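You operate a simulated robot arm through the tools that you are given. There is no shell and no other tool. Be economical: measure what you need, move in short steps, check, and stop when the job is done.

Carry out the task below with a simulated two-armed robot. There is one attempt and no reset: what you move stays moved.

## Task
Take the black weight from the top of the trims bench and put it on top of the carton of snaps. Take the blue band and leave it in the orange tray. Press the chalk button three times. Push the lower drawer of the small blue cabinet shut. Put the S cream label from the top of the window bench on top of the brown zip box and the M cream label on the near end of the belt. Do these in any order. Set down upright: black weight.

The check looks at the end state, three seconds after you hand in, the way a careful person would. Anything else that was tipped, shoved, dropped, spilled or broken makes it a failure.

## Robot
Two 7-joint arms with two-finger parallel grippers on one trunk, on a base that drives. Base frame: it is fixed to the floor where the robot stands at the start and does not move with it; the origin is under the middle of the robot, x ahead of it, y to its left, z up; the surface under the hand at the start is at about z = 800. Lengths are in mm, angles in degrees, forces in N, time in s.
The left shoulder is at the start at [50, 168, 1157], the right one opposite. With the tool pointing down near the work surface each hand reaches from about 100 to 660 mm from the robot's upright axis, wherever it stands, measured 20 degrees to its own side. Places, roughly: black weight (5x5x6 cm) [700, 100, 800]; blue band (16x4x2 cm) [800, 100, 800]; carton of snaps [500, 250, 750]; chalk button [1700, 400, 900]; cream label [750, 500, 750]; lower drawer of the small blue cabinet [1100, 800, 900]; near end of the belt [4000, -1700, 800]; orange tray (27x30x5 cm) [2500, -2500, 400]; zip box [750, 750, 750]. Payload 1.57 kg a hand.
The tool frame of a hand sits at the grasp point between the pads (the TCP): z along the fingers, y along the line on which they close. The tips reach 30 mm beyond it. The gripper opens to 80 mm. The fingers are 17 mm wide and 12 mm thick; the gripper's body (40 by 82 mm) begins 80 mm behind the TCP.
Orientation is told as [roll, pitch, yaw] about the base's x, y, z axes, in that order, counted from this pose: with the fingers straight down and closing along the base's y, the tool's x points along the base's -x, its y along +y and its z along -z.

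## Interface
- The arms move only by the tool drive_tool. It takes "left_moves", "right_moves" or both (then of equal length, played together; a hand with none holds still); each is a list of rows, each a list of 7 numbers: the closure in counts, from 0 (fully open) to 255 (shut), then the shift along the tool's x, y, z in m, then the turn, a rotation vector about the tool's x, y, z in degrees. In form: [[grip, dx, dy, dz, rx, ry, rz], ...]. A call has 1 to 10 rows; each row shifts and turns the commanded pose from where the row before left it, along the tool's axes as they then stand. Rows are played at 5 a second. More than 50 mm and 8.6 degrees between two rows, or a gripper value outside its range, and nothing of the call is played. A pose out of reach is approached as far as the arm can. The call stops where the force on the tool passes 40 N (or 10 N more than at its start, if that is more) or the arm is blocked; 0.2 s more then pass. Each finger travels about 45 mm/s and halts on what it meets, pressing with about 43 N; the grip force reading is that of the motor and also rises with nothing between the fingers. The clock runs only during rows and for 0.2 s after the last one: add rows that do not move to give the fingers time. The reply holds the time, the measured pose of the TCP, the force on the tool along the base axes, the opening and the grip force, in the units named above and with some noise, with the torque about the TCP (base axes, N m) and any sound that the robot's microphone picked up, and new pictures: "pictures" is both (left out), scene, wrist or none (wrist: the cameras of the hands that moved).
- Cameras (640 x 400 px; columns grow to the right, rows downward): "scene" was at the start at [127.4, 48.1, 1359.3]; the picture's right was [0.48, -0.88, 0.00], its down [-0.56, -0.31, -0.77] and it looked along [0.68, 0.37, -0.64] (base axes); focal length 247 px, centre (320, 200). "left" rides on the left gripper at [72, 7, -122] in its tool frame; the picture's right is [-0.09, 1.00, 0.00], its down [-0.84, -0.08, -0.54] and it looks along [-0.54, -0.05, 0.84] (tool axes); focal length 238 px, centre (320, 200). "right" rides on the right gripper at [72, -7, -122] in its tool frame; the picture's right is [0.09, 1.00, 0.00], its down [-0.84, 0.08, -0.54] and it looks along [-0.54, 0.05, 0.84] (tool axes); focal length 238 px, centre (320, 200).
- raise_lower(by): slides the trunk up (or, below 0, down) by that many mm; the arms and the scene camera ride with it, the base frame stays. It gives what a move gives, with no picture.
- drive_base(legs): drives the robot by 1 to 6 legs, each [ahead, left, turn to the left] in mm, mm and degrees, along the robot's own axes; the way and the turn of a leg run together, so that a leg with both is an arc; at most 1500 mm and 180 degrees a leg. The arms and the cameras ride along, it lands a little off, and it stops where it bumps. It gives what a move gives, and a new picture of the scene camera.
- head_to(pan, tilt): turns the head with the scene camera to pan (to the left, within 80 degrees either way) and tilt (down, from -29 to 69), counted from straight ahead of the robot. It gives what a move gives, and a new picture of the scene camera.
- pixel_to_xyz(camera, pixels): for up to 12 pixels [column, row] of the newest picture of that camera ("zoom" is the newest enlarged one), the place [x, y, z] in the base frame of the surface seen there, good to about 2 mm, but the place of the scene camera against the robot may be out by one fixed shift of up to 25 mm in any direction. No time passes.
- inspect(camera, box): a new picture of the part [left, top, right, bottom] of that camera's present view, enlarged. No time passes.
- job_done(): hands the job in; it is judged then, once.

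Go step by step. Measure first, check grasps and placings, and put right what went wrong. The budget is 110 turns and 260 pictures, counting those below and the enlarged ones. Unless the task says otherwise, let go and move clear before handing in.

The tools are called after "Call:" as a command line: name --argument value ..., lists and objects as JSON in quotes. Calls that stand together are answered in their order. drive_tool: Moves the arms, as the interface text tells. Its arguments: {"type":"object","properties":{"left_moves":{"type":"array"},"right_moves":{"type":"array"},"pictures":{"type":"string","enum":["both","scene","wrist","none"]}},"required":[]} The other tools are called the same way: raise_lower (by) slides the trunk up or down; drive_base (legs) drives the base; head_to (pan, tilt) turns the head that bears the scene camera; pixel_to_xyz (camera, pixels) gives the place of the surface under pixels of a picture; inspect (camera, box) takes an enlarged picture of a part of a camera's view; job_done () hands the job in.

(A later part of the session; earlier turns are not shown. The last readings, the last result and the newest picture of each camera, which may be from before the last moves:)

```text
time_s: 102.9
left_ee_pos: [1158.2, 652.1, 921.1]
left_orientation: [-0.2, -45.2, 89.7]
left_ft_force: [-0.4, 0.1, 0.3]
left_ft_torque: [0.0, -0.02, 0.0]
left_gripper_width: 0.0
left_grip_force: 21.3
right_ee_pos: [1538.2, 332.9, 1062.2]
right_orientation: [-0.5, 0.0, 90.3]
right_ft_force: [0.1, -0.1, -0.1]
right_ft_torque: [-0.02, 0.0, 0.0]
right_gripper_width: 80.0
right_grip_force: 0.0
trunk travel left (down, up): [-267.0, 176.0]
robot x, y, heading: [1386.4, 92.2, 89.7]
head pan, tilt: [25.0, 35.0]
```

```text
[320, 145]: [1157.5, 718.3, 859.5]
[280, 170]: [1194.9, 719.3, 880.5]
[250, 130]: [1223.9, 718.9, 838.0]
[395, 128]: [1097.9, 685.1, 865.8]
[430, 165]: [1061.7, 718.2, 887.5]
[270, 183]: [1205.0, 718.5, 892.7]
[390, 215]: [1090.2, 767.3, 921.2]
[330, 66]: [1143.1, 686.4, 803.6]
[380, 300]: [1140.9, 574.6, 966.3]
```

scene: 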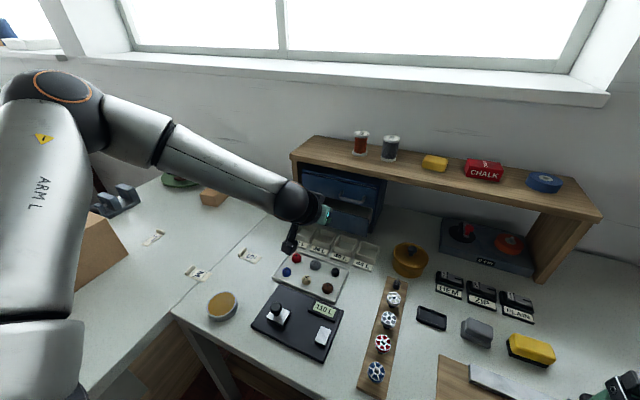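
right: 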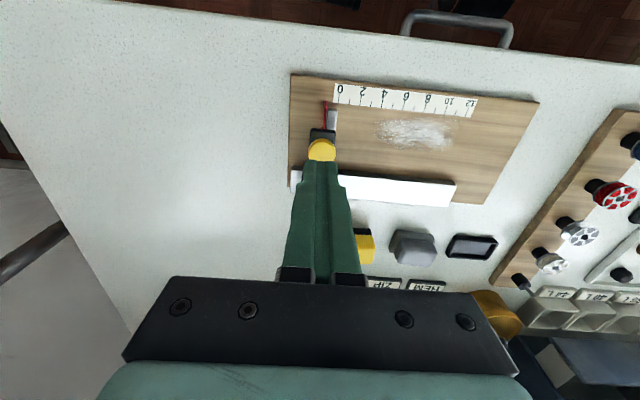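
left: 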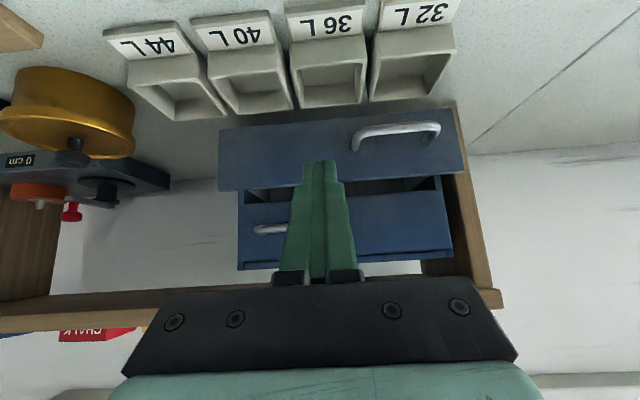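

The drawer face is at y 718.5, z 825–893. I'll lower to it and push straight forward along +y.

Call:
drive_tool --left_moves '[[255, 0, 0, 0.03, 0, 0, 0], [255, 0, 0, 0.023, 0, 0, 0], [255, -0.008, 0, 0.008, 0, 0, 0], [255, -0.008, 0, 0.008, 0, 0, 0], [255, -0.008, 0, 0.008, 0, 0, 0], [255, -0.008, 0, 0.008, 0, 0, 0]]' --pictures "wrist"

```text
time_s: 104.3
left_ee_pos: [1154.7, 725.9, 888.8]
left_orientation: [-0.2, -45.2, 89.6]
left_ft_force: [0.9, -0.4, -0.5]
left_ft_torque: [-0.01, 0.02, 0.02]
left_gripper_width: 0.0
left_grip_force: 21.2
left hand out of reach, approached as far as the arm can: row 5, 6
right_ee_pos: [1537.8, 331.5, 1060.9]
right_orientation: [-0.6, 0.0, 90.4]
right_ft_force: [0.7, 0.3, -0.4]
right_ft_torque: [-0.02, -0.02, 0.03]
right_gripper_width: 79.9
right_grip_force: 0.1
trunk travel left (down, up): [-267.0, 176.0]
robot x, y, heading: [1384.9, 93.9, 89.8]
head pan, tilt: [25.0, 35.0]
```

left: 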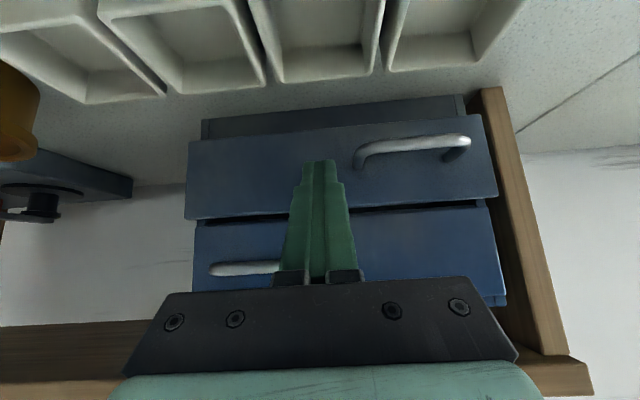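

It reached its limit with about 20 mm left to push. I'll draw back slightly, drive the base 35 mm closer, then push on.

Call:
drive_tool --left_moves '[[255, 0.02, 0, -0.02, 0, 0, 0], [255, 0.015, 0, -0.015, 0, 0, 0]]' --pictures "none"

Call:
drive_base --legs '[[35, 0, 0]]'

```text
time_s: 104.9
left_ee_pos: [1152.6, 676.3, 888.5]
left_orientation: [-0.3, -45.1, 89.8]
left_ft_force: [0.2, -0.4, 0.6]
left_ft_torque: [-0.02, 0.02, -0.01]
left_gripper_width: 0.0
left_grip_force: 20.9
right_ee_pos: [1538.6, 331.2, 1061.1]
right_orientation: [-0.5, 0.0, 90.4]
right_ft_force: [0.4, -0.5, 0.3]
right_ft_torque: [-0.01, -0.02, 0.04]
right_gripper_width: 80.0
right_grip_force: 0.2
trunk travel left (down, up): [-267.0, 176.0]
robot x, y, heading: [1381.5, 97.3, 89.8]
head pan, tilt: [25.0, 35.0]
```

```text
time_s: 105.8
left_ee_pos: [1153.3, 711.7, 887.2]
left_orientation: [-0.2, -45.1, 89.7]
left_ft_force: [-0.1, 0.5, -0.1]
left_ft_torque: [0.01, 0.03, 0.0]
left_gripper_width: 0.0
left_grip_force: 20.6
right_ee_pos: [1538.7, 366.7, 1060.7]
right_orientation: [-0.5, 0.0, 90.4]
right_ft_force: [-0.2, 1.0, -0.3]
right_ft_torque: [-0.02, 0.02, -0.04]
right_gripper_width: 80.0
right_grip_force: 0.1
trunk travel left (down, up): [-267.0, 176.0]
robot x, y, heading: [1387.2, 128.9, 89.8]
head pan, tilt: [25.0, 35.0]
```

scene: 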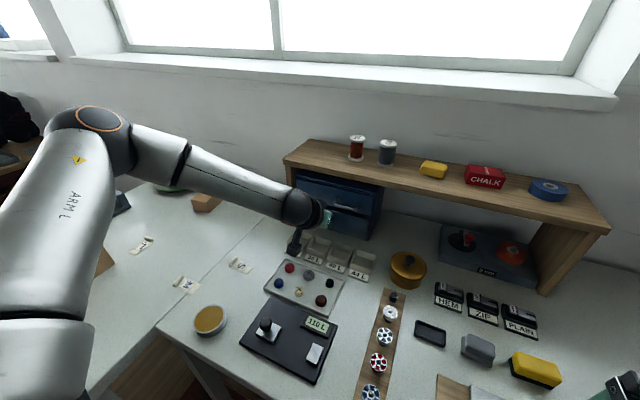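

Call:
drive_tool --left_moves '[[255, -0.007, 0, 0.007, 0, 0, 0], [255, -0.007, 0, 0.007, 0, 0, 0], [255, -0.006, 0, 0.006, 0, 0, 0], [255, -0.003, 0, 0.003, 0, 0, 0], [255, -0.003, 0, 0.003, 0, 0, 0], [255, -0.002, 0, 0.002, 0, 0, 0]]' --pictures "wrist"

```text
time_s: 107.0
left_ee_pos: [1154.4, 741.3, 885.4]
left_orientation: [-0.4, -44.5, 89.8]
left_ft_force: [-0.1, -16.7, 6.6]
left_ft_torque: [-0.06, -0.02, 0.02]
left_gripper_width: 0.0
left_grip_force: 21.0
right_ee_pos: [1538.4, 365.3, 1062.7]
right_orientation: [-0.5, -0.2, 90.5]
right_ft_force: [-0.9, 0.8, 0.0]
right_ft_torque: [0.0, -0.01, 0.0]
right_gripper_width: 80.2
right_grip_force: 0.1
trunk travel left (down, up): [-267.0, 176.0]
robot x, y, heading: [1382.4, 128.6, 89.6]
head pan, tilt: [25.0, 35.0]
stopped in row 6 (left hand): the force on the tool passed its limit at 44 N (the readings are from after the stop); the commanded pose is now the measured one
```

left: 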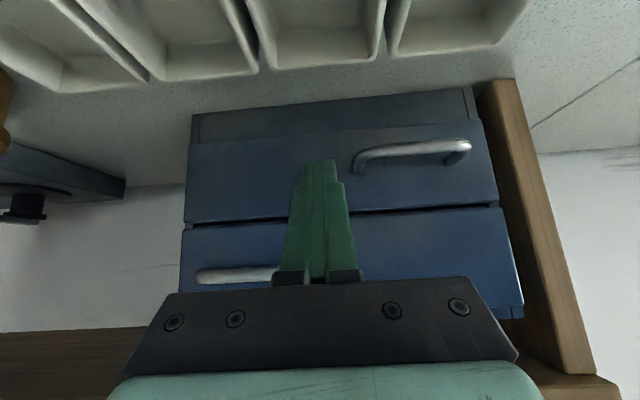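

It met hard resistance, so the drawer should be home. I'll compare the two drawer faces.

Call:
pixel_to_xyz --camera "left" --pixels '[[220, 180], [270, 190], [440, 180], [230, 240], [440, 240], [400, 230], [380, 190]]'

```text
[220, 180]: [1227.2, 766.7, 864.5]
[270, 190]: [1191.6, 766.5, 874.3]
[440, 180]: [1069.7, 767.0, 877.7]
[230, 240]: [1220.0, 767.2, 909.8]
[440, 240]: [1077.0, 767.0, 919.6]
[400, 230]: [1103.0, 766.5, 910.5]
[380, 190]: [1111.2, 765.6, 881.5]
```

Both faces are at y≈767, so the drawer is shut. I'll withdraw, straighten the tool, and move over toward the S label to look at it.

Call:
drive_tool --left_moves '[[255, 0.02, 0, -0.02, 0, 0, 0], [255, 0.01, 0, -0.04, 0, 0, 0], [255, 0, 0, -0.045, 0, 0, 0], [255, 0, 0, -0.045, 0, 0, 0], [0, 0, 0.02, -0.02, 0, 8.5, 0], [0, 0, 0.03, 0, 0, 8.5, 0], [0, 0, 0.03, 0, 0, 8.5, 0], [0, 0, 0.03, 0, 0, 8.5, 0], [0, 0, 0.03, 0, 0, 8.5, 0], [0, 0, 0.03, 0, 0, 2, 0]]' --pictures "wrist"

```text
time_s: 109.2
left_ee_pos: [982.2, 602.3, 982.2]
left_orientation: [-0.2, 0.1, 89.5]
left_ft_force: [-0.1, -0.2, -0.2]
left_ft_torque: [0.0, 0.01, -0.01]
left_gripper_width: 79.8
left_grip_force: 0.1
right_ee_pos: [1537.6, 364.9, 1062.0]
right_orientation: [-0.6, 0.0, 90.5]
right_ft_force: [-0.5, 0.1, 0.9]
right_ft_torque: [-0.01, 0.02, 0.02]
right_gripper_width: 80.0
right_grip_force: 0.0
trunk travel left (down, up): [-267.0, 176.0]
robot x, y, heading: [1383.2, 129.9, 90.0]
head pan, tilt: [25.0, 35.0]
```

left: 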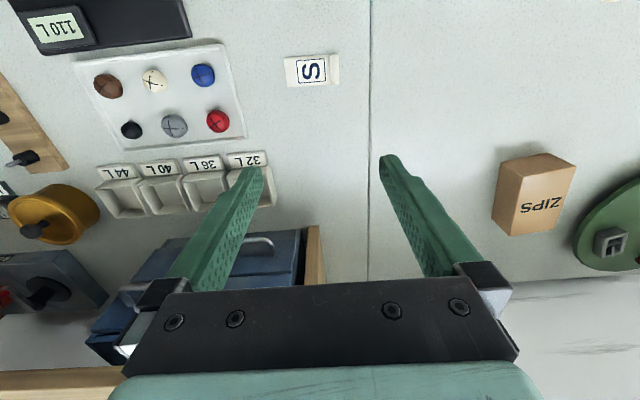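

Call:
inspect --camera "left" --box '[270, 40, 360, 100]'

Call:
pixel_to_xyz --camera "left" --pixels '[[286, 73], [310, 70], [333, 70], [310, 57], [311, 84], [336, 62], [520, 170], [560, 165], [500, 180], [505, 215], [555, 195], [538, 160]]'

```text
6.67 times, centred on (315, 70) of left
```

zoom: 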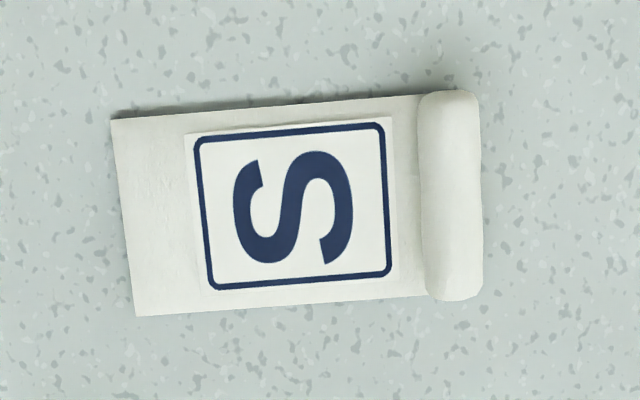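

```text
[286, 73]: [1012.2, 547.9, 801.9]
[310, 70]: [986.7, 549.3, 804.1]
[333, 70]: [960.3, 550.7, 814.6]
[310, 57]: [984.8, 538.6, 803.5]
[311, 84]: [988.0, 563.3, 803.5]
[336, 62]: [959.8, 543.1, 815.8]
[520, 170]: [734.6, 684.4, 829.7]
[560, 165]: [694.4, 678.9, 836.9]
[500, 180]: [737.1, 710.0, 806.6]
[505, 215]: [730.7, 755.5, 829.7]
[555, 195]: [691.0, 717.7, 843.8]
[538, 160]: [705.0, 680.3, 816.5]
```

The S label's roll lies at x≈961, y≈549, 15 mm high. I'll grip across the roll with the present yaw, so I move above it.

Call:
drive_tool --left_moves '[[0, 0.026, 0.01, 0.02, 0, 0, 0], [0, 0.027, 0.01, 0.03, 0, 0, 0], [0, 0, 0, 0.03, 0, 0, 0], [0, 0, 0, 0.02, 0, 0, 0]]' --pictures "wrist"

```text
time_s: 110.2
left_ee_pos: [962.3, 551.0, 881.8]
left_orientation: [-0.1, 0.1, 89.5]
left_ft_force: [-0.1, -0.1, 0.2]
left_ft_torque: [-0.01, 0.03, 0.01]
left_gripper_width: 80.0
left_grip_force: 0.2
right_ee_pos: [1538.2, 366.1, 1062.5]
right_orientation: [-0.5, 0.0, 90.3]
right_ft_force: [0.0, -0.2, -0.3]
right_ft_torque: [0.0, 0.04, 0.01]
right_gripper_width: 80.1
right_grip_force: 0.1
trunk travel left (down, up): [-267.0, 176.0]
robot x, y, heading: [1383.2, 130.3, 89.6]
head pan, tilt: [25.0, 35.0]
```

left: 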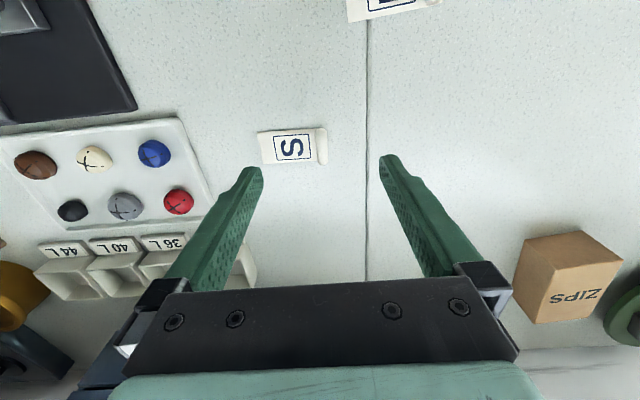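

Call:
pixel_to_xyz --camera "left" --pixels '[[321, 131], [321, 146], [322, 162], [317, 146], [326, 146], [262, 148], [300, 133], [300, 163], [435, 2], [390, 12]]'

```text
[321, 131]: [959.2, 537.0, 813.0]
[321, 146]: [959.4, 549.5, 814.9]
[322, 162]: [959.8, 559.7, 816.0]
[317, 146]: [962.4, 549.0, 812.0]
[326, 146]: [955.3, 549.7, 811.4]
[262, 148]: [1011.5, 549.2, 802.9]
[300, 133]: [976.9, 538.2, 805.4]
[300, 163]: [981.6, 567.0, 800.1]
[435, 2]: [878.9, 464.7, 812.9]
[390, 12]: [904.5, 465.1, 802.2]
```

The roll is centred at [959,549] with its top at 815. I'll descend so the tips are at about 808 and close.

Call:
drive_tool --left_moves '[[0, 0.001, 0.003, 0.02, 0, 0, 0], [0, 0, 0, 0.018, 0, 0, 0], [0, 0, 0, 0.006, 0, 0, 0], [255, 0, 0, 0, 0, 0, 0], [255, 0, 0, 0, 0, 0, 0], [255, 0, 0, 0, 0, 0, 0], [255, 0, 0, 0, 0, 0, 0], [255, 0, 0, 0, 0, 0, 0]]' --pictures "wrist"

```text
time_s: 112.0
left_ee_pos: [959.2, 551.5, 840.9]
left_orientation: [-0.3, -0.1, 89.5]
left_ft_force: [0.5, 0.6, 0.9]
left_ft_torque: [-0.03, 0.0, 0.01]
left_gripper_width: 7.8
left_grip_force: 19.8
right_ee_pos: [1538.1, 366.0, 1062.3]
right_orientation: [-0.5, 0.0, 90.4]
right_ft_force: [-0.1, -0.2, 0.4]
right_ft_torque: [-0.02, -0.01, 0.0]
right_gripper_width: 80.0
right_grip_force: 0.0
trunk travel left (down, up): [-267.0, 176.0]
robot x, y, heading: [1382.8, 131.2, 89.6]
head pan, tilt: [25.0, 35.0]
```

left: 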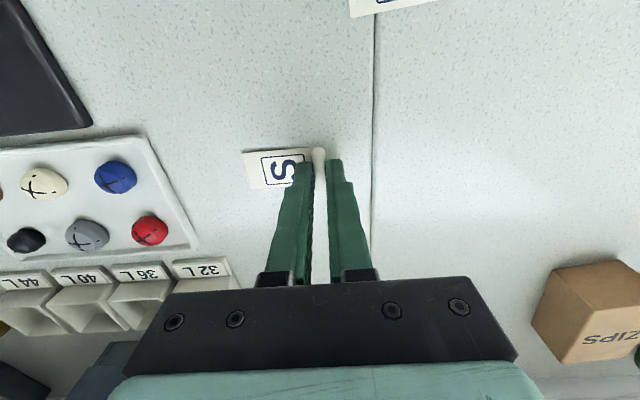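

The roll is gripped (7.8 mm). I'll lift and check.

Call:
drive_tool --left_moves '[[255, 0, 0, -0.02, 0, 0, 0], [255, 0, 0, -0.04, 0, 0, 0], [255, 0, 0, -0.04, 0, 0, 0]]' --pictures "wrist"

```text
time_s: 112.8
left_ee_pos: [961.7, 552.6, 941.4]
left_orientation: [-0.1, 0.1, 89.5]
left_ft_force: [0.3, -0.4, -0.1]
left_ft_torque: [-0.01, 0.0, -0.01]
left_gripper_width: 6.4
left_grip_force: 25.5
right_ee_pos: [1538.1, 365.4, 1060.6]
right_orientation: [-0.6, 0.0, 90.4]
right_ft_force: [-0.6, 1.4, 0.1]
right_ft_torque: [0.01, -0.02, 0.02]
right_gripper_width: 80.1
right_grip_force: 0.1
trunk travel left (down, up): [-267.0, 176.0]
robot x, y, heading: [1381.5, 128.9, 89.7]
head pan, tilt: [25.0, 35.0]
```

left: 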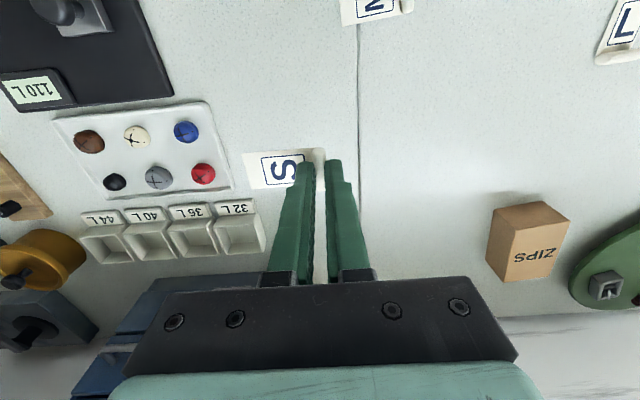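

The label came up with the hand. I'll measure the zip box's top and watch whether the width keeps shrinking.

Call:
drive_tool --left_moves '[[255, 0, 0, 0, 0, 0, 0], [255, 0, 0, 0, 0, 0, 0]]' --pictures "none"

Call:
inspect --camera "left" --box '[480, 190, 580, 290]'

Call:
pixel_to_xyz --camera "left" --pixels '[[500, 213], [540, 206], [566, 221], [518, 239], [508, 275], [550, 273], [530, 260], [535, 222]]'

```text
time_s: 113.4
left_ee_pos: [962.5, 552.2, 941.0]
left_orientation: [-0.1, 0.0, 89.6]
left_ft_force: [-0.3, 0.6, -0.2]
left_ft_torque: [-0.04, 0.02, 0.0]
left_gripper_width: 6.0
left_grip_force: 25.5
right_ee_pos: [1538.6, 367.0, 1061.5]
right_orientation: [-0.5, 0.0, 90.5]
right_ft_force: [-0.6, -1.3, -0.2]
right_ft_torque: [-0.01, 0.01, -0.01]
right_gripper_width: 79.9
right_grip_force: 0.0
trunk travel left (down, up): [-267.0, 176.0]
robot x, y, heading: [1379.5, 130.0, 89.6]
head pan, tilt: [25.0, 35.0]
```

```text
4.00 times, centred on (530, 240) of left
```

zoom: 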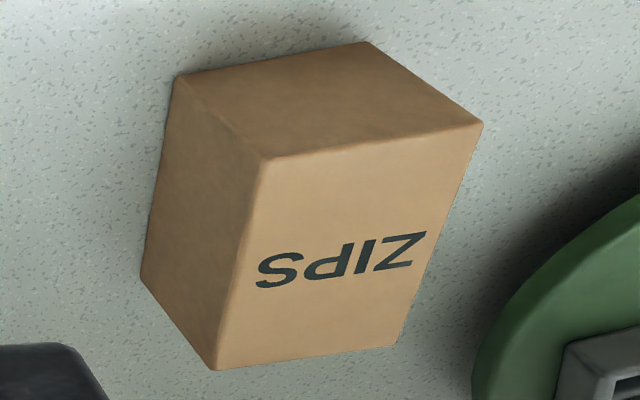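

```text
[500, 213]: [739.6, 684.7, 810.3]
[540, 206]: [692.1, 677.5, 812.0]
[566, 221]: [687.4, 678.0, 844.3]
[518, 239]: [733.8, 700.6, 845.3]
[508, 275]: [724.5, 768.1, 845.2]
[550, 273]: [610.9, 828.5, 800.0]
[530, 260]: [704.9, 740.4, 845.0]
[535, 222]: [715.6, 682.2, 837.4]
```

The width shrinks (7.8→6.0), so the roll is slipping because I hold it above its middle. I'll set it back down at the same place and regrip by the roll's ends.

Call:
drive_tool --left_moves '[[255, 0, 0, 0.04, 0, 0, 0], [255, 0, 0, 0.04, 0, 0, 0], [255, 0, 0, 0.015, 0, 0, 0], [200, 0, 0, 0.002, 0, 0, 0], [0, 0, 0, 0, 0, 0, 0], [0, 0, 0, 0, 0, 0, 0], [0, 0, 0, 0, 0, 0, 0], [0, 0, 0, -0.04, 0, 0, 0], [0, 0, 0, -0.04, 0, 0, 0]]' --pictures "wrist"

Call:
drive_tool --left_moves '[[0, 0, 0, 0, 0, 0, 8.5], [0, 0, 0, 0, 0, 0, 8.5], [0, 0, 0, 0, 0, 0, 8.5], [0, 0, 0, 0, 0, 0, 8.5], [0, 0, 0, 0, 0, 0, 8.5], [0, 0, 0, 0, 0, 0, 8.5], [0, 0, 0, 0, 0, 0, 8.5], [0, 0, 0, 0, 0, 0, 8.5], [0, 0, 0, 0, 0, 0, 8.5], [0, 0, 0, 0, 0, 0, 8.5]]' --pictures "wrist"

```text
time_s: 115.4
left_ee_pos: [959.9, 550.0, 924.0]
left_orientation: [-0.2, -0.1, 89.5]
left_ft_force: [0.2, 0.4, -0.3]
left_ft_torque: [0.0, -0.01, 0.02]
left_gripper_width: 79.9
left_grip_force: 0.0
right_ee_pos: [1537.5, 365.7, 1060.9]
right_orientation: [-0.6, 0.1, 90.4]
right_ft_force: [0.0, -1.1, -0.6]
right_ft_torque: [-0.02, -0.04, -0.01]
right_gripper_width: 80.1
right_grip_force: 0.1
trunk travel left (down, up): [-267.0, 176.0]
robot x, y, heading: [1382.4, 130.9, 89.4]
head pan, tilt: [25.0, 35.0]
```

left: 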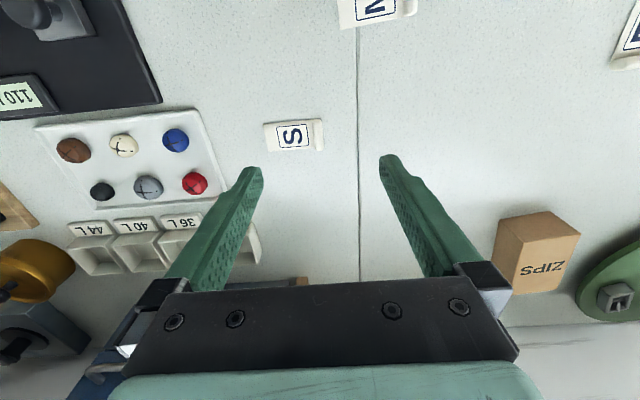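

```text
time_s: 117.6
left_ee_pos: [957.6, 550.2, 923.1]
left_orientation: [0.1, -0.1, 4.4]
left_ft_force: [0.4, -0.5, -0.4]
left_ft_torque: [-0.06, -0.01, 0.02]
left_gripper_width: 80.1
left_grip_force: 0.1
right_ee_pos: [1537.9, 366.6, 1062.2]
right_orientation: [-0.5, -0.1, 90.4]
right_ft_force: [0.0, -0.2, 0.0]
right_ft_torque: [-0.02, 0.0, 0.0]
right_gripper_width: 79.8
right_grip_force: 0.1
trunk travel left (down, up): [-267.0, 176.0]
robot x, y, heading: [1383.4, 128.6, 89.7]
head pan, tilt: [25.0, 35.0]
```

left: 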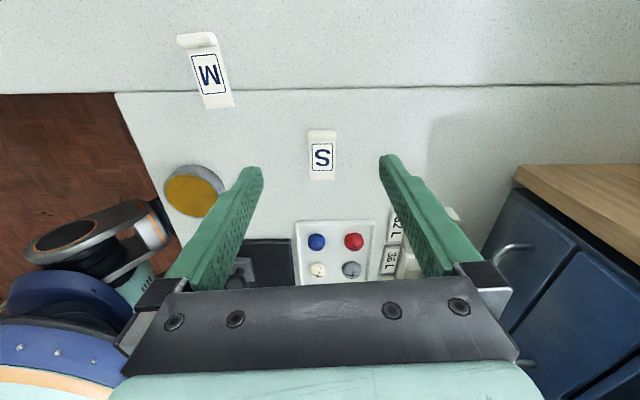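

The yaw worked, and the S label's roll is at (322,134). I'll measure it, and M's roll as well.

Call:
pixel_to_xyz --camera "left" --pixels '[[311, 134], [322, 134], [333, 134], [322, 178], [182, 40], [197, 39], [213, 37], [218, 105], [322, 155]]'

```text
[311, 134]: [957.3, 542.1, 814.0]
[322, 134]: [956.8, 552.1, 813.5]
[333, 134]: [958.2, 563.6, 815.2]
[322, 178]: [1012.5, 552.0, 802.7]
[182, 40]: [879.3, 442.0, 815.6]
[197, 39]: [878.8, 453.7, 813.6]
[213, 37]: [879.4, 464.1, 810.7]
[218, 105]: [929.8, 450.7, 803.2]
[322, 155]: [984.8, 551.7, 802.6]
```

The hand is centred. I'll descend to tips ≈803 and close on the roll's ends.

Call:
drive_tool --left_moves '[[0, 0, 0.002, 0.035, 0, 0, 0], [0, 0, 0, 0.035, 0, 0, 0], [0, 0, 0, 0.02, 0, 0, 0], [255, 0, 0, 0, 0, 0, 0], [255, 0, 0, 0, 0, 0, 0], [255, 0, 0, 0, 0, 0, 0], [255, 0, 0, 0, 0, 0, 0], [255, 0, 0, -0.04, 0, 0, 0], [255, 0, 0, -0.04, 0, 0, 0]]' --pictures "wrist"

```text
time_s: 119.6
left_ee_pos: [955.0, 552.6, 911.9]
left_orientation: [0.0, -0.3, 4.6]
left_ft_force: [-0.3, -1.2, 0.1]
left_ft_torque: [0.0, 0.03, 0.01]
left_gripper_width: 25.0
left_grip_force: 36.3
right_ee_pos: [1536.9, 366.4, 1062.3]
right_orientation: [-0.6, 0.0, 90.4]
right_ft_force: [0.2, 0.1, -0.4]
right_ft_torque: [-0.01, -0.01, 0.01]
right_gripper_width: 80.0
right_grip_force: 0.1
trunk travel left (down, up): [-267.0, 176.0]
robot x, y, heading: [1381.4, 130.2, 89.5]
head pan, tilt: [25.0, 35.0]
```

left: 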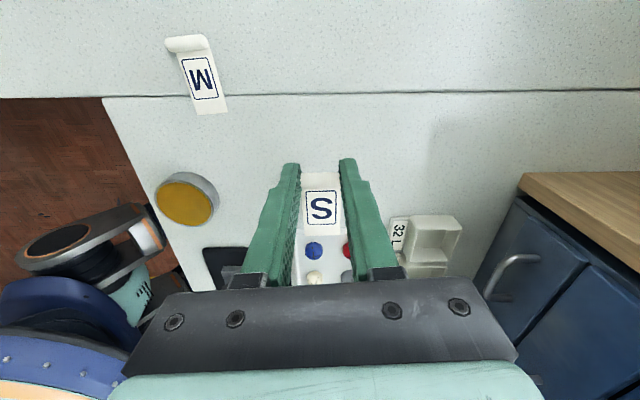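

The label is firmly held (25 mm). I'll lift, turn the yaw back, and then bring the base left.

Call:
drive_tool --left_moves '[[255, 0, 0, -0.03, 0, 0, -8.5], [255, 0, 0, -0.03, 0, 0, -8.5], [255, 0, 0, -0.02, 0, 0, -8.5], [255, 0, 0, 0, 0, 0, -8.5], [255, 0, 0, 0, 0, 0, -8.5], [255, 0, 0, 0, 0, 0, -8.5], [255, 0, 0, 0, 0, 0, -8.5], [255, 0, 0, 0, 0, 0, -8.5], [255, 0, 0, 0, 0, 0, -8.5], [255, 0, 0, 0, 0, 0, -8.5]]' --pictures "none"

Call:
drive_base --legs '[[0, 245, 0]]'

```text
time_s: 121.8
left_ee_pos: [957.4, 552.2, 992.9]
left_orientation: [-0.2, 0.0, 89.8]
left_ft_force: [0.0, 0.2, 0.0]
left_ft_torque: [-0.01, -0.02, -0.01]
left_gripper_width: 24.6
left_grip_force: 36.0
right_ee_pos: [1538.0, 366.1, 1061.5]
right_orientation: [-0.6, -0.1, 90.4]
right_ft_force: [0.6, -0.8, 0.8]
right_ft_torque: [-0.03, -0.01, 0.02]
right_gripper_width: 80.1
right_grip_force: 0.1
trunk travel left (down, up): [-267.0, 176.0]
robot x, y, heading: [1383.9, 128.6, 89.4]
head pan, tilt: [25.0, 35.0]
```

```text
time_s: 124.6
left_ee_pos: [714.6, 554.2, 993.3]
left_orientation: [-0.2, -0.1, 89.6]
left_ft_force: [-0.4, -0.2, -0.7]
left_ft_torque: [-0.01, -0.01, 0.01]
left_gripper_width: 24.6
left_grip_force: 36.0
right_ee_pos: [1295.0, 367.6, 1061.1]
right_orientation: [-0.5, 0.1, 90.4]
right_ft_force: [0.1, -0.1, -0.8]
right_ft_torque: [0.01, -0.03, -0.04]
right_gripper_width: 80.1
right_grip_force: 0.0
trunk travel left (down, up): [-267.0, 176.0]
robot x, y, heading: [1141.2, 129.6, 89.6]
head pan, tilt: [25.0, 35.0]
```

scene: 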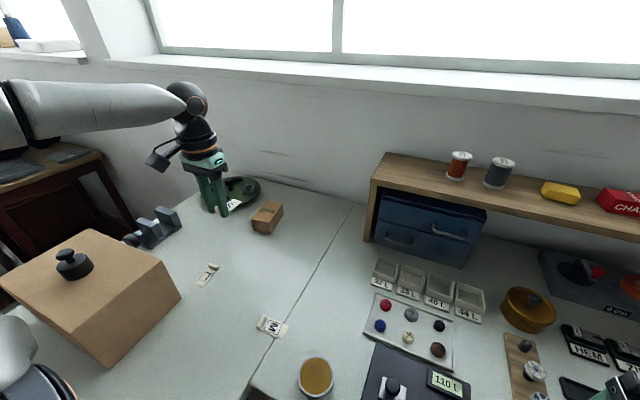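

The hand is at [715,554,993]. I'll reach forward above the zip box.

Call:
drive_tool --left_moves '[[255, -0.04, 0.0015, 0, 0, 0, 0], [255, -0.04, 0.0015, 0, 0, 0, 0], [255, -0.04, 0.0015, 0, 0, 0, 0], [255, -0.031, 0.0015, 0, 0, 0, 0]]' --pictures "wrist"

```text
time_s: 125.6
left_ee_pos: [715.6, 702.0, 993.6]
left_orientation: [-0.1, 0.0, 89.5]
left_ft_force: [0.8, 0.0, -0.4]
left_ft_torque: [-0.01, -0.02, -0.02]
left_gripper_width: 24.5
left_grip_force: 35.9
right_ee_pos: [1294.9, 369.0, 1060.4]
right_orientation: [-0.5, 0.0, 90.5]
right_ft_force: [0.0, 0.7, 0.2]
right_ft_torque: [0.02, -0.02, 0.01]
right_gripper_width: 80.2
right_grip_force: 0.0
trunk travel left (down, up): [-267.0, 176.0]
robot x, y, heading: [1142.2, 130.1, 89.8]
head pan, tilt: [25.0, 35.0]
```

left: 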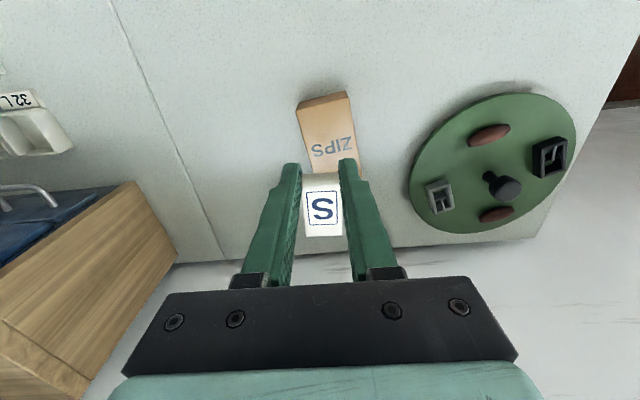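

Reach is fine. I'll check the box's top corners from here.

Call:
pixel_to_xyz --camera "left" --pixels '[[303, 112], [344, 100], [326, 106], [309, 160], [353, 150], [330, 168], [308, 172], [359, 172]]'

Call:
inspect --camera "left" --box '[270, 80, 390, 200]'

```text
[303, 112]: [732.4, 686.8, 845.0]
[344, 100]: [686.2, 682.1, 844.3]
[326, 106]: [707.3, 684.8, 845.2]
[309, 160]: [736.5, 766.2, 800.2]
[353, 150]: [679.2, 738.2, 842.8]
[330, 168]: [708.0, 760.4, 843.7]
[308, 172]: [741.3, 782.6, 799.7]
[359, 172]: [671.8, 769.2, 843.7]
```

```text
3.33 times, centred on (330, 140) of left
```

zoom: 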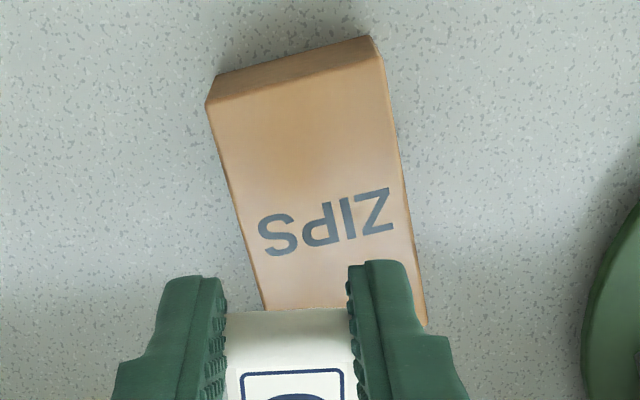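

The box's axis is about 98° and its centre [702,728]. I'll align, turn 8°, and lower.

Call:
drive_tool --left_moves '[[255, -0.003, 0.0095, 0, 0, 0, 0], [255, 0, 0, 0.02, 0, 0, -8.4], [255, 0, 0, 0.035, 0, 0, 0], [255, 0, 0, 0.035, 0, 0, 0]]' --pictures "wrist"

```text
time_s: 126.6
left_ee_pos: [705.3, 692.1, 904.2]
left_orientation: [-0.2, -0.1, 98.1]
left_ft_force: [0.1, -0.3, -0.6]
left_ft_torque: [0.0, 0.02, -0.01]
left_gripper_width: 24.5
left_grip_force: 36.0
left hand out of reach, approached as far as the arm can: row 1, 4
right_ee_pos: [1296.0, 366.1, 1062.0]
right_orientation: [-0.5, 0.0, 90.5]
right_ft_force: [0.1, -0.1, 0.0]
right_ft_torque: [0.04, 0.01, -0.01]
right_gripper_width: 79.9
right_grip_force: 0.0
trunk travel left (down, up): [-267.0, 176.0]
robot x, y, heading: [1140.9, 130.2, 90.0]
head pan, tilt: [25.0, 35.0]
```

left: 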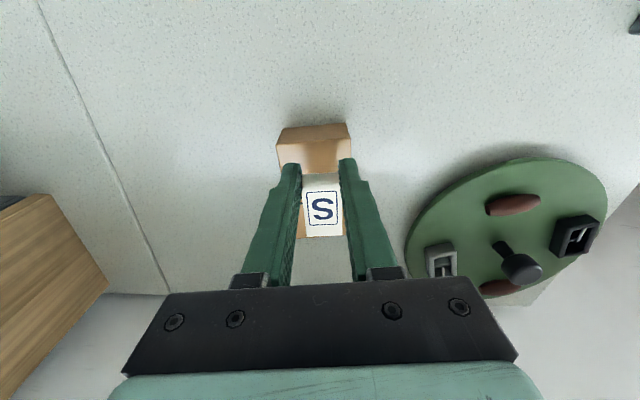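

The label already lies over the box, since y 685–740 is within its 680–777 top. Lowering the trunk 24 mm will bring it down with the arm unchanged.

Call:
raise_lower --by -24

Call:
inspect --camera "left" --box '[260, 110, 380, 250]'

```text
time_s: 127.3
left_ee_pos: [706.5, 693.1, 879.7]
left_orientation: [-0.2, -0.1, 97.9]
left_ft_force: [-0.1, 0.7, -1.1]
left_ft_torque: [-0.03, -0.03, 0.0]
left_gripper_width: 24.6
left_grip_force: 36.1
right_ee_pos: [1296.4, 368.0, 1037.9]
right_orientation: [-0.4, 0.0, 90.5]
right_ft_force: [-0.6, 0.5, -0.6]
right_ft_torque: [-0.03, 0.0, 0.04]
right_gripper_width: 80.1
right_grip_force: 0.0
trunk travel left (down, up): [-243.0, 200.0]
robot x, y, heading: [1139.3, 128.1, 89.6]
head pan, tilt: [25.0, 35.0]
```

```text
2.86 times, centred on (320, 180) of left
```

zoom: 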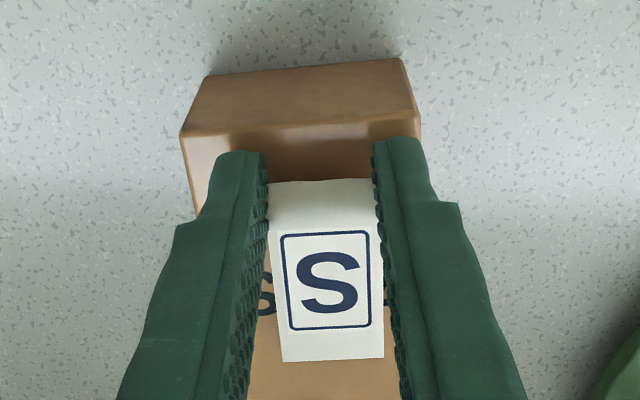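

The label sits squarely over the box, just above its top. I'll open and lift straight up.

Call:
drive_tool --left_moves '[[180, 0, 0, 0.001, 0, 0, 0], [150, 0, 0, 0, 0, 0, 0], [120, 0, 0, 0, 0, 0, 0], [120, 0, 0, 0, 0, 0, 0], [120, 0, 0, -0.02, 0, 0, 0], [60, 0, 0, -0.04, 0, 0, 0], [0, 0, 0, -0.04, 0, 0, 0]]' --pictures "wrist"

```text
time_s: 128.9
left_ee_pos: [705.3, 692.0, 975.8]
left_orientation: [-0.1, -0.1, 98.0]
left_ft_force: [-1.1, -0.6, -1.0]
left_ft_torque: [0.03, -0.04, 0.0]
left_gripper_width: 79.8
left_grip_force: 0.1
right_ee_pos: [1296.6, 367.5, 1036.9]
right_orientation: [-0.5, 0.0, 90.4]
right_ft_force: [-0.2, -1.0, 0.4]
right_ft_torque: [-0.01, -0.01, 0.03]
right_gripper_width: 79.9
right_grip_force: 0.0
trunk travel left (down, up): [-243.0, 200.0]
robot x, y, heading: [1141.3, 127.7, 89.7]
head pan, tilt: [25.0, 35.0]
```

left: 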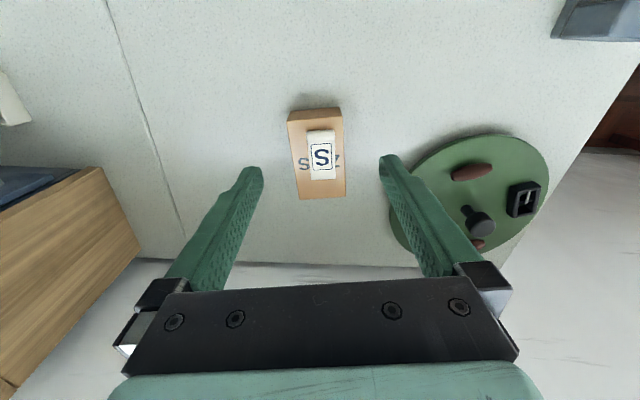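

The S label lies on the zip box. Next is the M label, so I swing the left hand over it and yaw to close along its roll.

Call:
drive_tool --left_moves '[[0, 0.0374, -0.0199, 0, 0, 0, 0], [0, 0.0374, -0.0199, 0, 0, 0, 0], [0, 0.0374, -0.0199, 0, 0, 0, 0], [0, 0.0374, -0.0199, 0, 0, 0, 0], [0, 0.0374, -0.0199, 0, 0, 0, 0], [0, 0.0374, -0.0199, 0, 0, 0, 0], [0, 0.0374, -0.0199, 0, 0, 0, 0], [0, 0, 0, 0, 0, 0, 8.5], [0, 0, 0, 0, 0, 0, 8.5], [0, 0, 0, 0, 0, 0, 8.5]]' --pictures "none"

Call:
drive_tool --left_moves '[[0, 0, 0, 0, 0, 0, 8.5], [0, 0, 0, 0, 0, 0, 8.5], [0, 0, 0, 0, 0, 0, 8.5], [0, 0, 0, 0, 0, 0, 8.5], [0, 0, 0, 0, 0, 0, 8.5], [0, 0, 0, 0, 0, 0, 8.5], [0, 0, 0, 0, 0, 0, 8.5], [0, 0, 0, 0, 0, 0, 8.5], [0, 0, 0, 0, 0, 0, 8.5]]' --pictures "wrist"

```text
time_s: 131.1
left_ee_pos: [880.3, 451.8, 979.0]
left_orientation: [-0.1, -0.2, 72.3]
left_ft_force: [0.2, -0.5, 1.2]
left_ft_torque: [-0.02, -0.01, 0.0]
left_gripper_width: 80.0
left_grip_force: 0.0
right_ee_pos: [1295.5, 368.0, 1038.4]
right_orientation: [-0.5, 0.0, 90.5]
right_ft_force: [-0.3, -0.8, 0.0]
right_ft_torque: [-0.02, -0.01, 0.0]
right_gripper_width: 80.0
right_grip_force: 0.1
trunk travel left (down, up): [-243.0, 200.0]
robot x, y, heading: [1139.2, 130.3, 89.7]
head pan, tilt: [25.0, 35.0]
```

```text
time_s: 133.1
left_ee_pos: [881.1, 451.8, 978.3]
left_orientation: [0.1, 0.0, -4.3]
left_ft_force: [-1.0, 0.1, 0.5]
left_ft_torque: [0.02, -0.02, 0.03]
left_gripper_width: 79.8
left_grip_force: 0.0
right_ee_pos: [1294.3, 368.1, 1038.0]
right_orientation: [-0.5, 0.1, 90.5]
right_ft_force: [-0.5, -0.2, 0.0]
right_ft_torque: [0.0, 0.05, -0.01]
right_gripper_width: 79.9
right_grip_force: 0.0
trunk travel left (down, up): [-243.0, 200.0]
robot x, y, heading: [1140.2, 128.0, 89.8]
head pan, tilt: [25.0, 35.0]
```

left: 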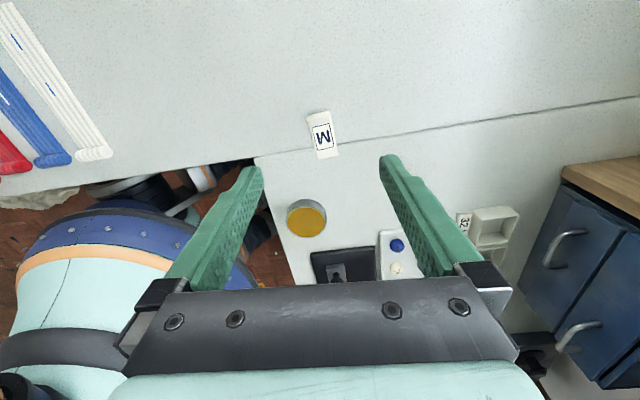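

Call:
inspect --camera "left" --box '[290, 100, 350, 170]'

Call:
pixel_to_xyz --camera "left" --pixels '[[308, 116], [317, 114], [327, 112], [329, 156], [323, 140]]'

```text
5.71 times, centred on (320, 135) of left
```

zoom: 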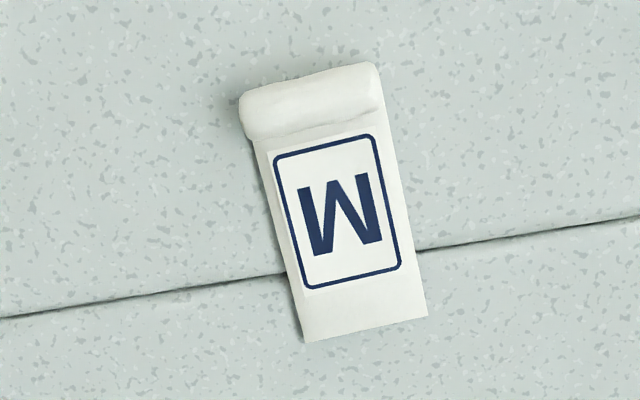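

```text
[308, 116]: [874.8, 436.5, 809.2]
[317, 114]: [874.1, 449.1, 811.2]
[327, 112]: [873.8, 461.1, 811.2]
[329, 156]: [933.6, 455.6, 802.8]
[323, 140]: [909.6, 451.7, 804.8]
```

The M roll is at about [876,449] with its axis turned about 10° from the hand. I'll correct the yaw, descend, close and lift.

Call:
drive_tool --left_moves '[[0, 0.005, -0.003, 0, 0, 0, -5], [0, 0, 0, 0.035, 0, 0, -5], [0, 0, 0, 0.04, 0, 0, 0]]' --pictures "wrist"

Call:
pixel_to_xyz --camera "left" --pixels '[[308, 135], [320, 135], [332, 135], [320, 130], [320, 140], [322, 145]]'

```text
time_s: 133.9
left_ee_pos: [872.8, 445.7, 903.2]
left_orientation: [0.1, -0.1, 6.0]
left_ft_force: [-0.3, 0.2, -0.1]
left_ft_torque: [0.01, -0.03, -0.04]
left_gripper_width: 80.2
left_grip_force: 0.1
right_ee_pos: [1296.0, 367.8, 1037.0]
right_orientation: [-0.5, 0.1, 90.5]
right_ft_force: [0.8, 0.2, 0.2]
right_ft_torque: [-0.04, 0.01, 0.03]
right_gripper_width: 80.0
right_grip_force: 0.0
trunk travel left (down, up): [-243.0, 200.0]
robot x, y, heading: [1142.1, 132.5, 89.4]
head pan, tilt: [25.0, 35.0]
```

left: 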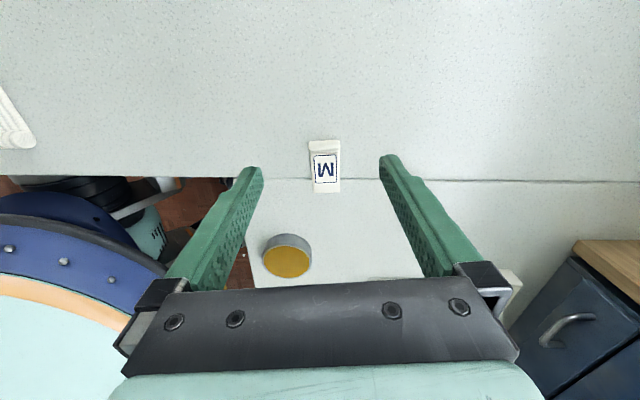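

```text
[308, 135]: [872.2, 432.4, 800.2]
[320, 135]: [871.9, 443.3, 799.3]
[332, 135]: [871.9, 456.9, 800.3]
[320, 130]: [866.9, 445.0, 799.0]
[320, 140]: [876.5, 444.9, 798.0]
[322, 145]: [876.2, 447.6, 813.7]
```

Call:
drive_tool --left_moves '[[0, -0.0043, 0.0026, 0.02, 0, 0, 0], [0, 0, 0, 0.03, 0, 0, 0], [0, 0, 0, 0.021, 0, 0, 0], [255, 0, 0, 0, 0, 0, 0], [255, 0, 0, 0, 0, 0, 0], [255, 0, 0, 0, 0, 0, 0], [255, 0, 0, 0, 0, 0, 0], [255, 0, 0, -0.04, 0, 0, 0], [255, 0, 0, -0.04, 0, 0, 0]]' --pictures "wrist"

```text
time_s: 135.9
left_ee_pos: [879.4, 453.0, 911.5]
left_orientation: [0.0, -0.2, 5.9]
left_ft_force: [-0.5, -0.3, 0.5]
left_ft_torque: [0.02, -0.02, -0.01]
left_gripper_width: 27.1
left_grip_force: 38.0
right_ee_pos: [1296.3, 368.1, 1036.8]
right_orientation: [-0.5, 0.0, 90.6]
right_ft_force: [0.4, 0.4, -0.2]
right_ft_torque: [-0.01, 0.0, 0.0]
right_gripper_width: 80.0
right_grip_force: 0.1
trunk travel left (down, up): [-243.0, 200.0]
robot x, y, heading: [1139.4, 132.3, 89.8]
head pan, tilt: [25.0, 35.0]
```

left: 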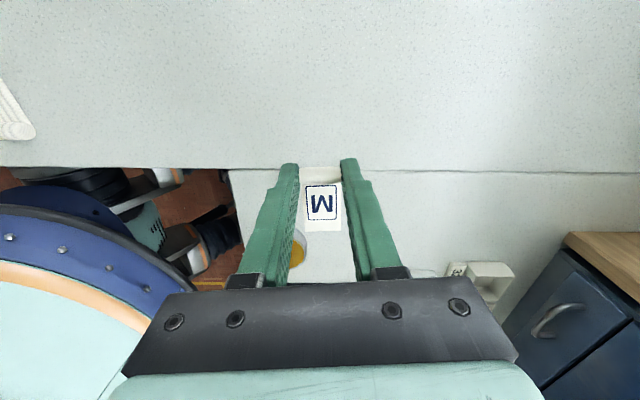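

The M label is held (27 mm). I'll raise that hand, back away, and turn to face the trims bench so the right hand can take the band.

Call:
drive_tool --left_moves '[[255, 0, 0, -0.045, 0, 0, 0], [255, 0, 0, -0.045, 0, 0, 0], [255, 0, 0, -0.045, 0, 0, 0], [255, 0, 0, -0.035, 0, 0, 0]]' --pictures "none"

Call:
drive_base --legs '[[-232, 0, 0], [0, 0, 90]]'

```text
time_s: 136.9
left_ee_pos: [879.8, 453.3, 1081.0]
left_orientation: [0.1, -0.2, 6.0]
left_ft_force: [0.0, -0.9, 0.0]
left_ft_torque: [0.03, 0.01, 0.02]
left_gripper_width: 26.7
left_grip_force: 37.7
right_ee_pos: [1294.3, 368.3, 1036.7]
right_orientation: [-0.5, 0.0, 90.4]
right_ft_force: [0.9, 0.1, -0.7]
right_ft_torque: [0.02, 0.06, 0.04]
right_gripper_width: 79.9
right_grip_force: 0.0
trunk travel left (down, up): [-243.0, 200.0]
robot x, y, heading: [1139.2, 134.8, 89.7]
head pan, tilt: [25.0, 35.0]
```

```text
time_s: 142.4
left_ee_pos: [808.0, -356.6, 1080.6]
left_orientation: [0.1, -0.2, 94.1]
left_ft_force: [-0.7, 1.0, -0.8]
left_ft_torque: [0.03, 0.0, 0.01]
left_gripper_width: 27.2
left_grip_force: 37.5
right_ee_pos: [908.1, 55.8, 1037.6]
right_orientation: [-0.6, 0.0, 178.5]
right_ft_force: [-0.5, -0.4, 0.4]
right_ft_torque: [0.01, 0.0, 0.02]
right_gripper_width: 80.2
right_grip_force: 0.1
trunk travel left (down, up): [-243.0, 200.0]
robot x, y, heading: [1141.7, -108.5, 177.6]
head pan, tilt: [25.0, 35.0]
```

scene: 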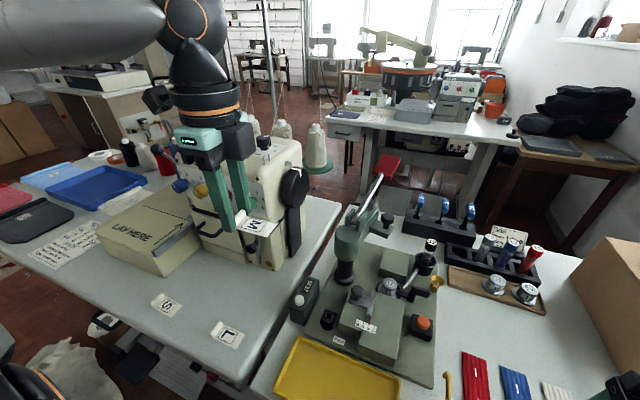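

The label is still held and nothing is touched. The right hand now goes over the blue band.

Call:
drive_tool --right_moves '[[0, -0.036, -0.015, 0.03, 0, 0, 0], [0, -0.036, -0.015, 0.03, 0, 0, 0], [0, -0.036, -0.015, 0.03, 0, 0, 0]]' --pictures "wrist"

```text
time_s: 143.2
left_ee_pos: [806.7, -356.7, 1081.9]
left_orientation: [0.1, 0.0, 94.0]
left_ft_force: [0.2, 0.2, 0.3]
left_ft_torque: [0.01, 0.02, 0.04]
left_gripper_width: 27.1
left_grip_force: 38.1
right_ee_pos: [802.4, 106.4, 946.2]
right_orientation: [-0.6, 0.0, 178.5]
right_ft_force: [-0.1, 0.3, -0.6]
right_ft_torque: [0.02, -0.01, 0.01]
right_gripper_width: 79.8
right_grip_force: 0.0
trunk travel left (down, up): [-243.0, 200.0]
robot x, y, heading: [1138.1, -108.5, 177.7]
head pan, tilt: [25.0, 35.0]
```

right: 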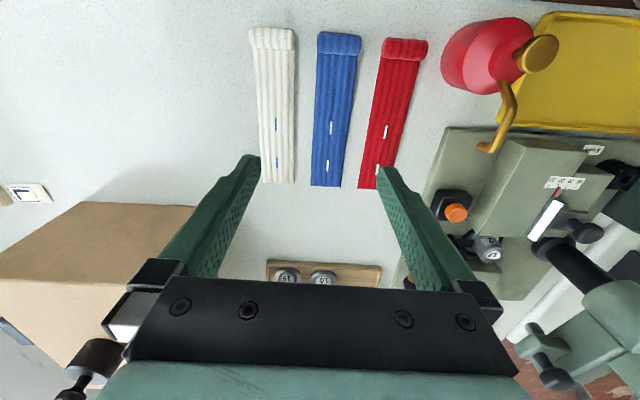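

Call:
pixel_to_xyz --camera "right" --pixels '[[318, 40], [338, 42], [360, 42], [338, 36], [316, 110], [335, 110], [353, 110], [325, 180], [310, 180], [340, 180], [296, 110], [367, 110]]'

Call:
inspect --camera "right" --box '[280, 20, 400, 190]'

```text
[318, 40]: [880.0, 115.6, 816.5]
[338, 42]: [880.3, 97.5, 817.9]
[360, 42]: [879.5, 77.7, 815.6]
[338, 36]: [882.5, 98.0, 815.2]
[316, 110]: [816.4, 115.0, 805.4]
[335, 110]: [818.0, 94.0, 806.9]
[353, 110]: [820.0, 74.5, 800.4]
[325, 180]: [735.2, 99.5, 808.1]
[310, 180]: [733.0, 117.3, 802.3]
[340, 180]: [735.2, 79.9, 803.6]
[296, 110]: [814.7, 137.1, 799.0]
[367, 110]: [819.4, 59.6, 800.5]
```

```text
2.35 times, centred on (340, 105) of right
```

zoom: 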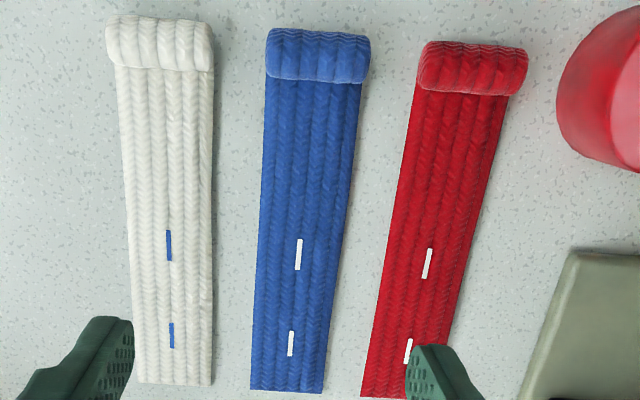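

The blue band's roll is at [877,97], 39 mm wide and 17 mm high, with about 20 mm gaps to its neighbours. I'll hold the opening at 46 mm and move above the roll.

Call:
drive_tool --right_moves '[[108, 0.0375, 0.0038, 0, 0, 0, 0], [108, 0.0373, 0.0037, 0.02, 0, 0, 0], [108, 0, 0, 0.03, 0, 0, 0], [108, 0, 0, 0, 0, 0, 0]]' --pictures "wrist"

Call:
inspect --camera "right" --box '[250, 90, 390, 220]'

Call:
pixel_to_xyz --camera "right" --pixels '[[300, 142], [320, 142], [340, 142], [320, 150], [320, 136]]'

```text
time_s: 144.2
left_ee_pos: [808.0, -357.5, 1082.6]
left_orientation: [0.1, -0.1, 94.0]
left_ft_force: [0.0, -0.6, 0.2]
left_ft_torque: [0.0, 0.0, -0.02]
left_gripper_width: 27.1
left_grip_force: 37.5
right_ee_pos: [878.4, 96.5, 894.3]
right_orientation: [-0.5, 0.1, 178.5]
right_ft_force: [0.3, -0.2, -0.2]
right_ft_torque: [0.01, 0.0, -0.06]
right_gripper_width: 46.2
right_grip_force: 0.1
trunk travel left (down, up): [-243.0, 200.0]
robot x, y, heading: [1139.0, -104.5, 177.5]
head pan, tilt: [25.0, 35.0]
```

right: 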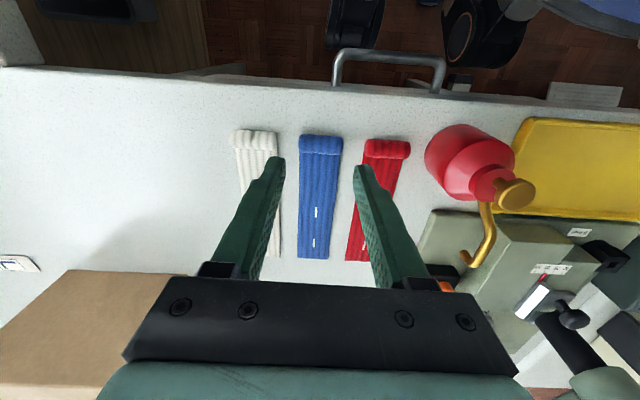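

```text
3.08 times, centred on (320, 155) of right
```

zoom: 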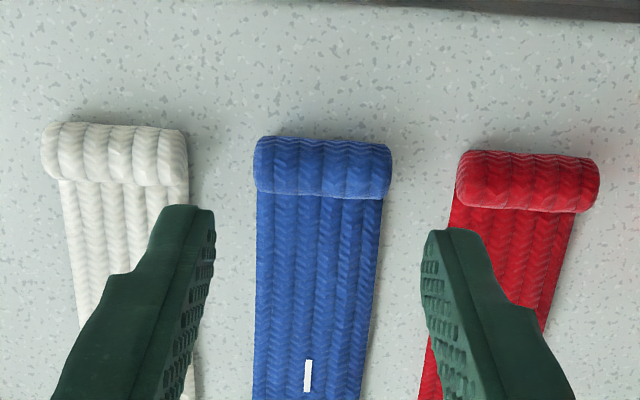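

```text
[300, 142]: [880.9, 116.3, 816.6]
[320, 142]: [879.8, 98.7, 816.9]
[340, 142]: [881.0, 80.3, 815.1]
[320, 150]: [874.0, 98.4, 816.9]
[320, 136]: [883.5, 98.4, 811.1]
```

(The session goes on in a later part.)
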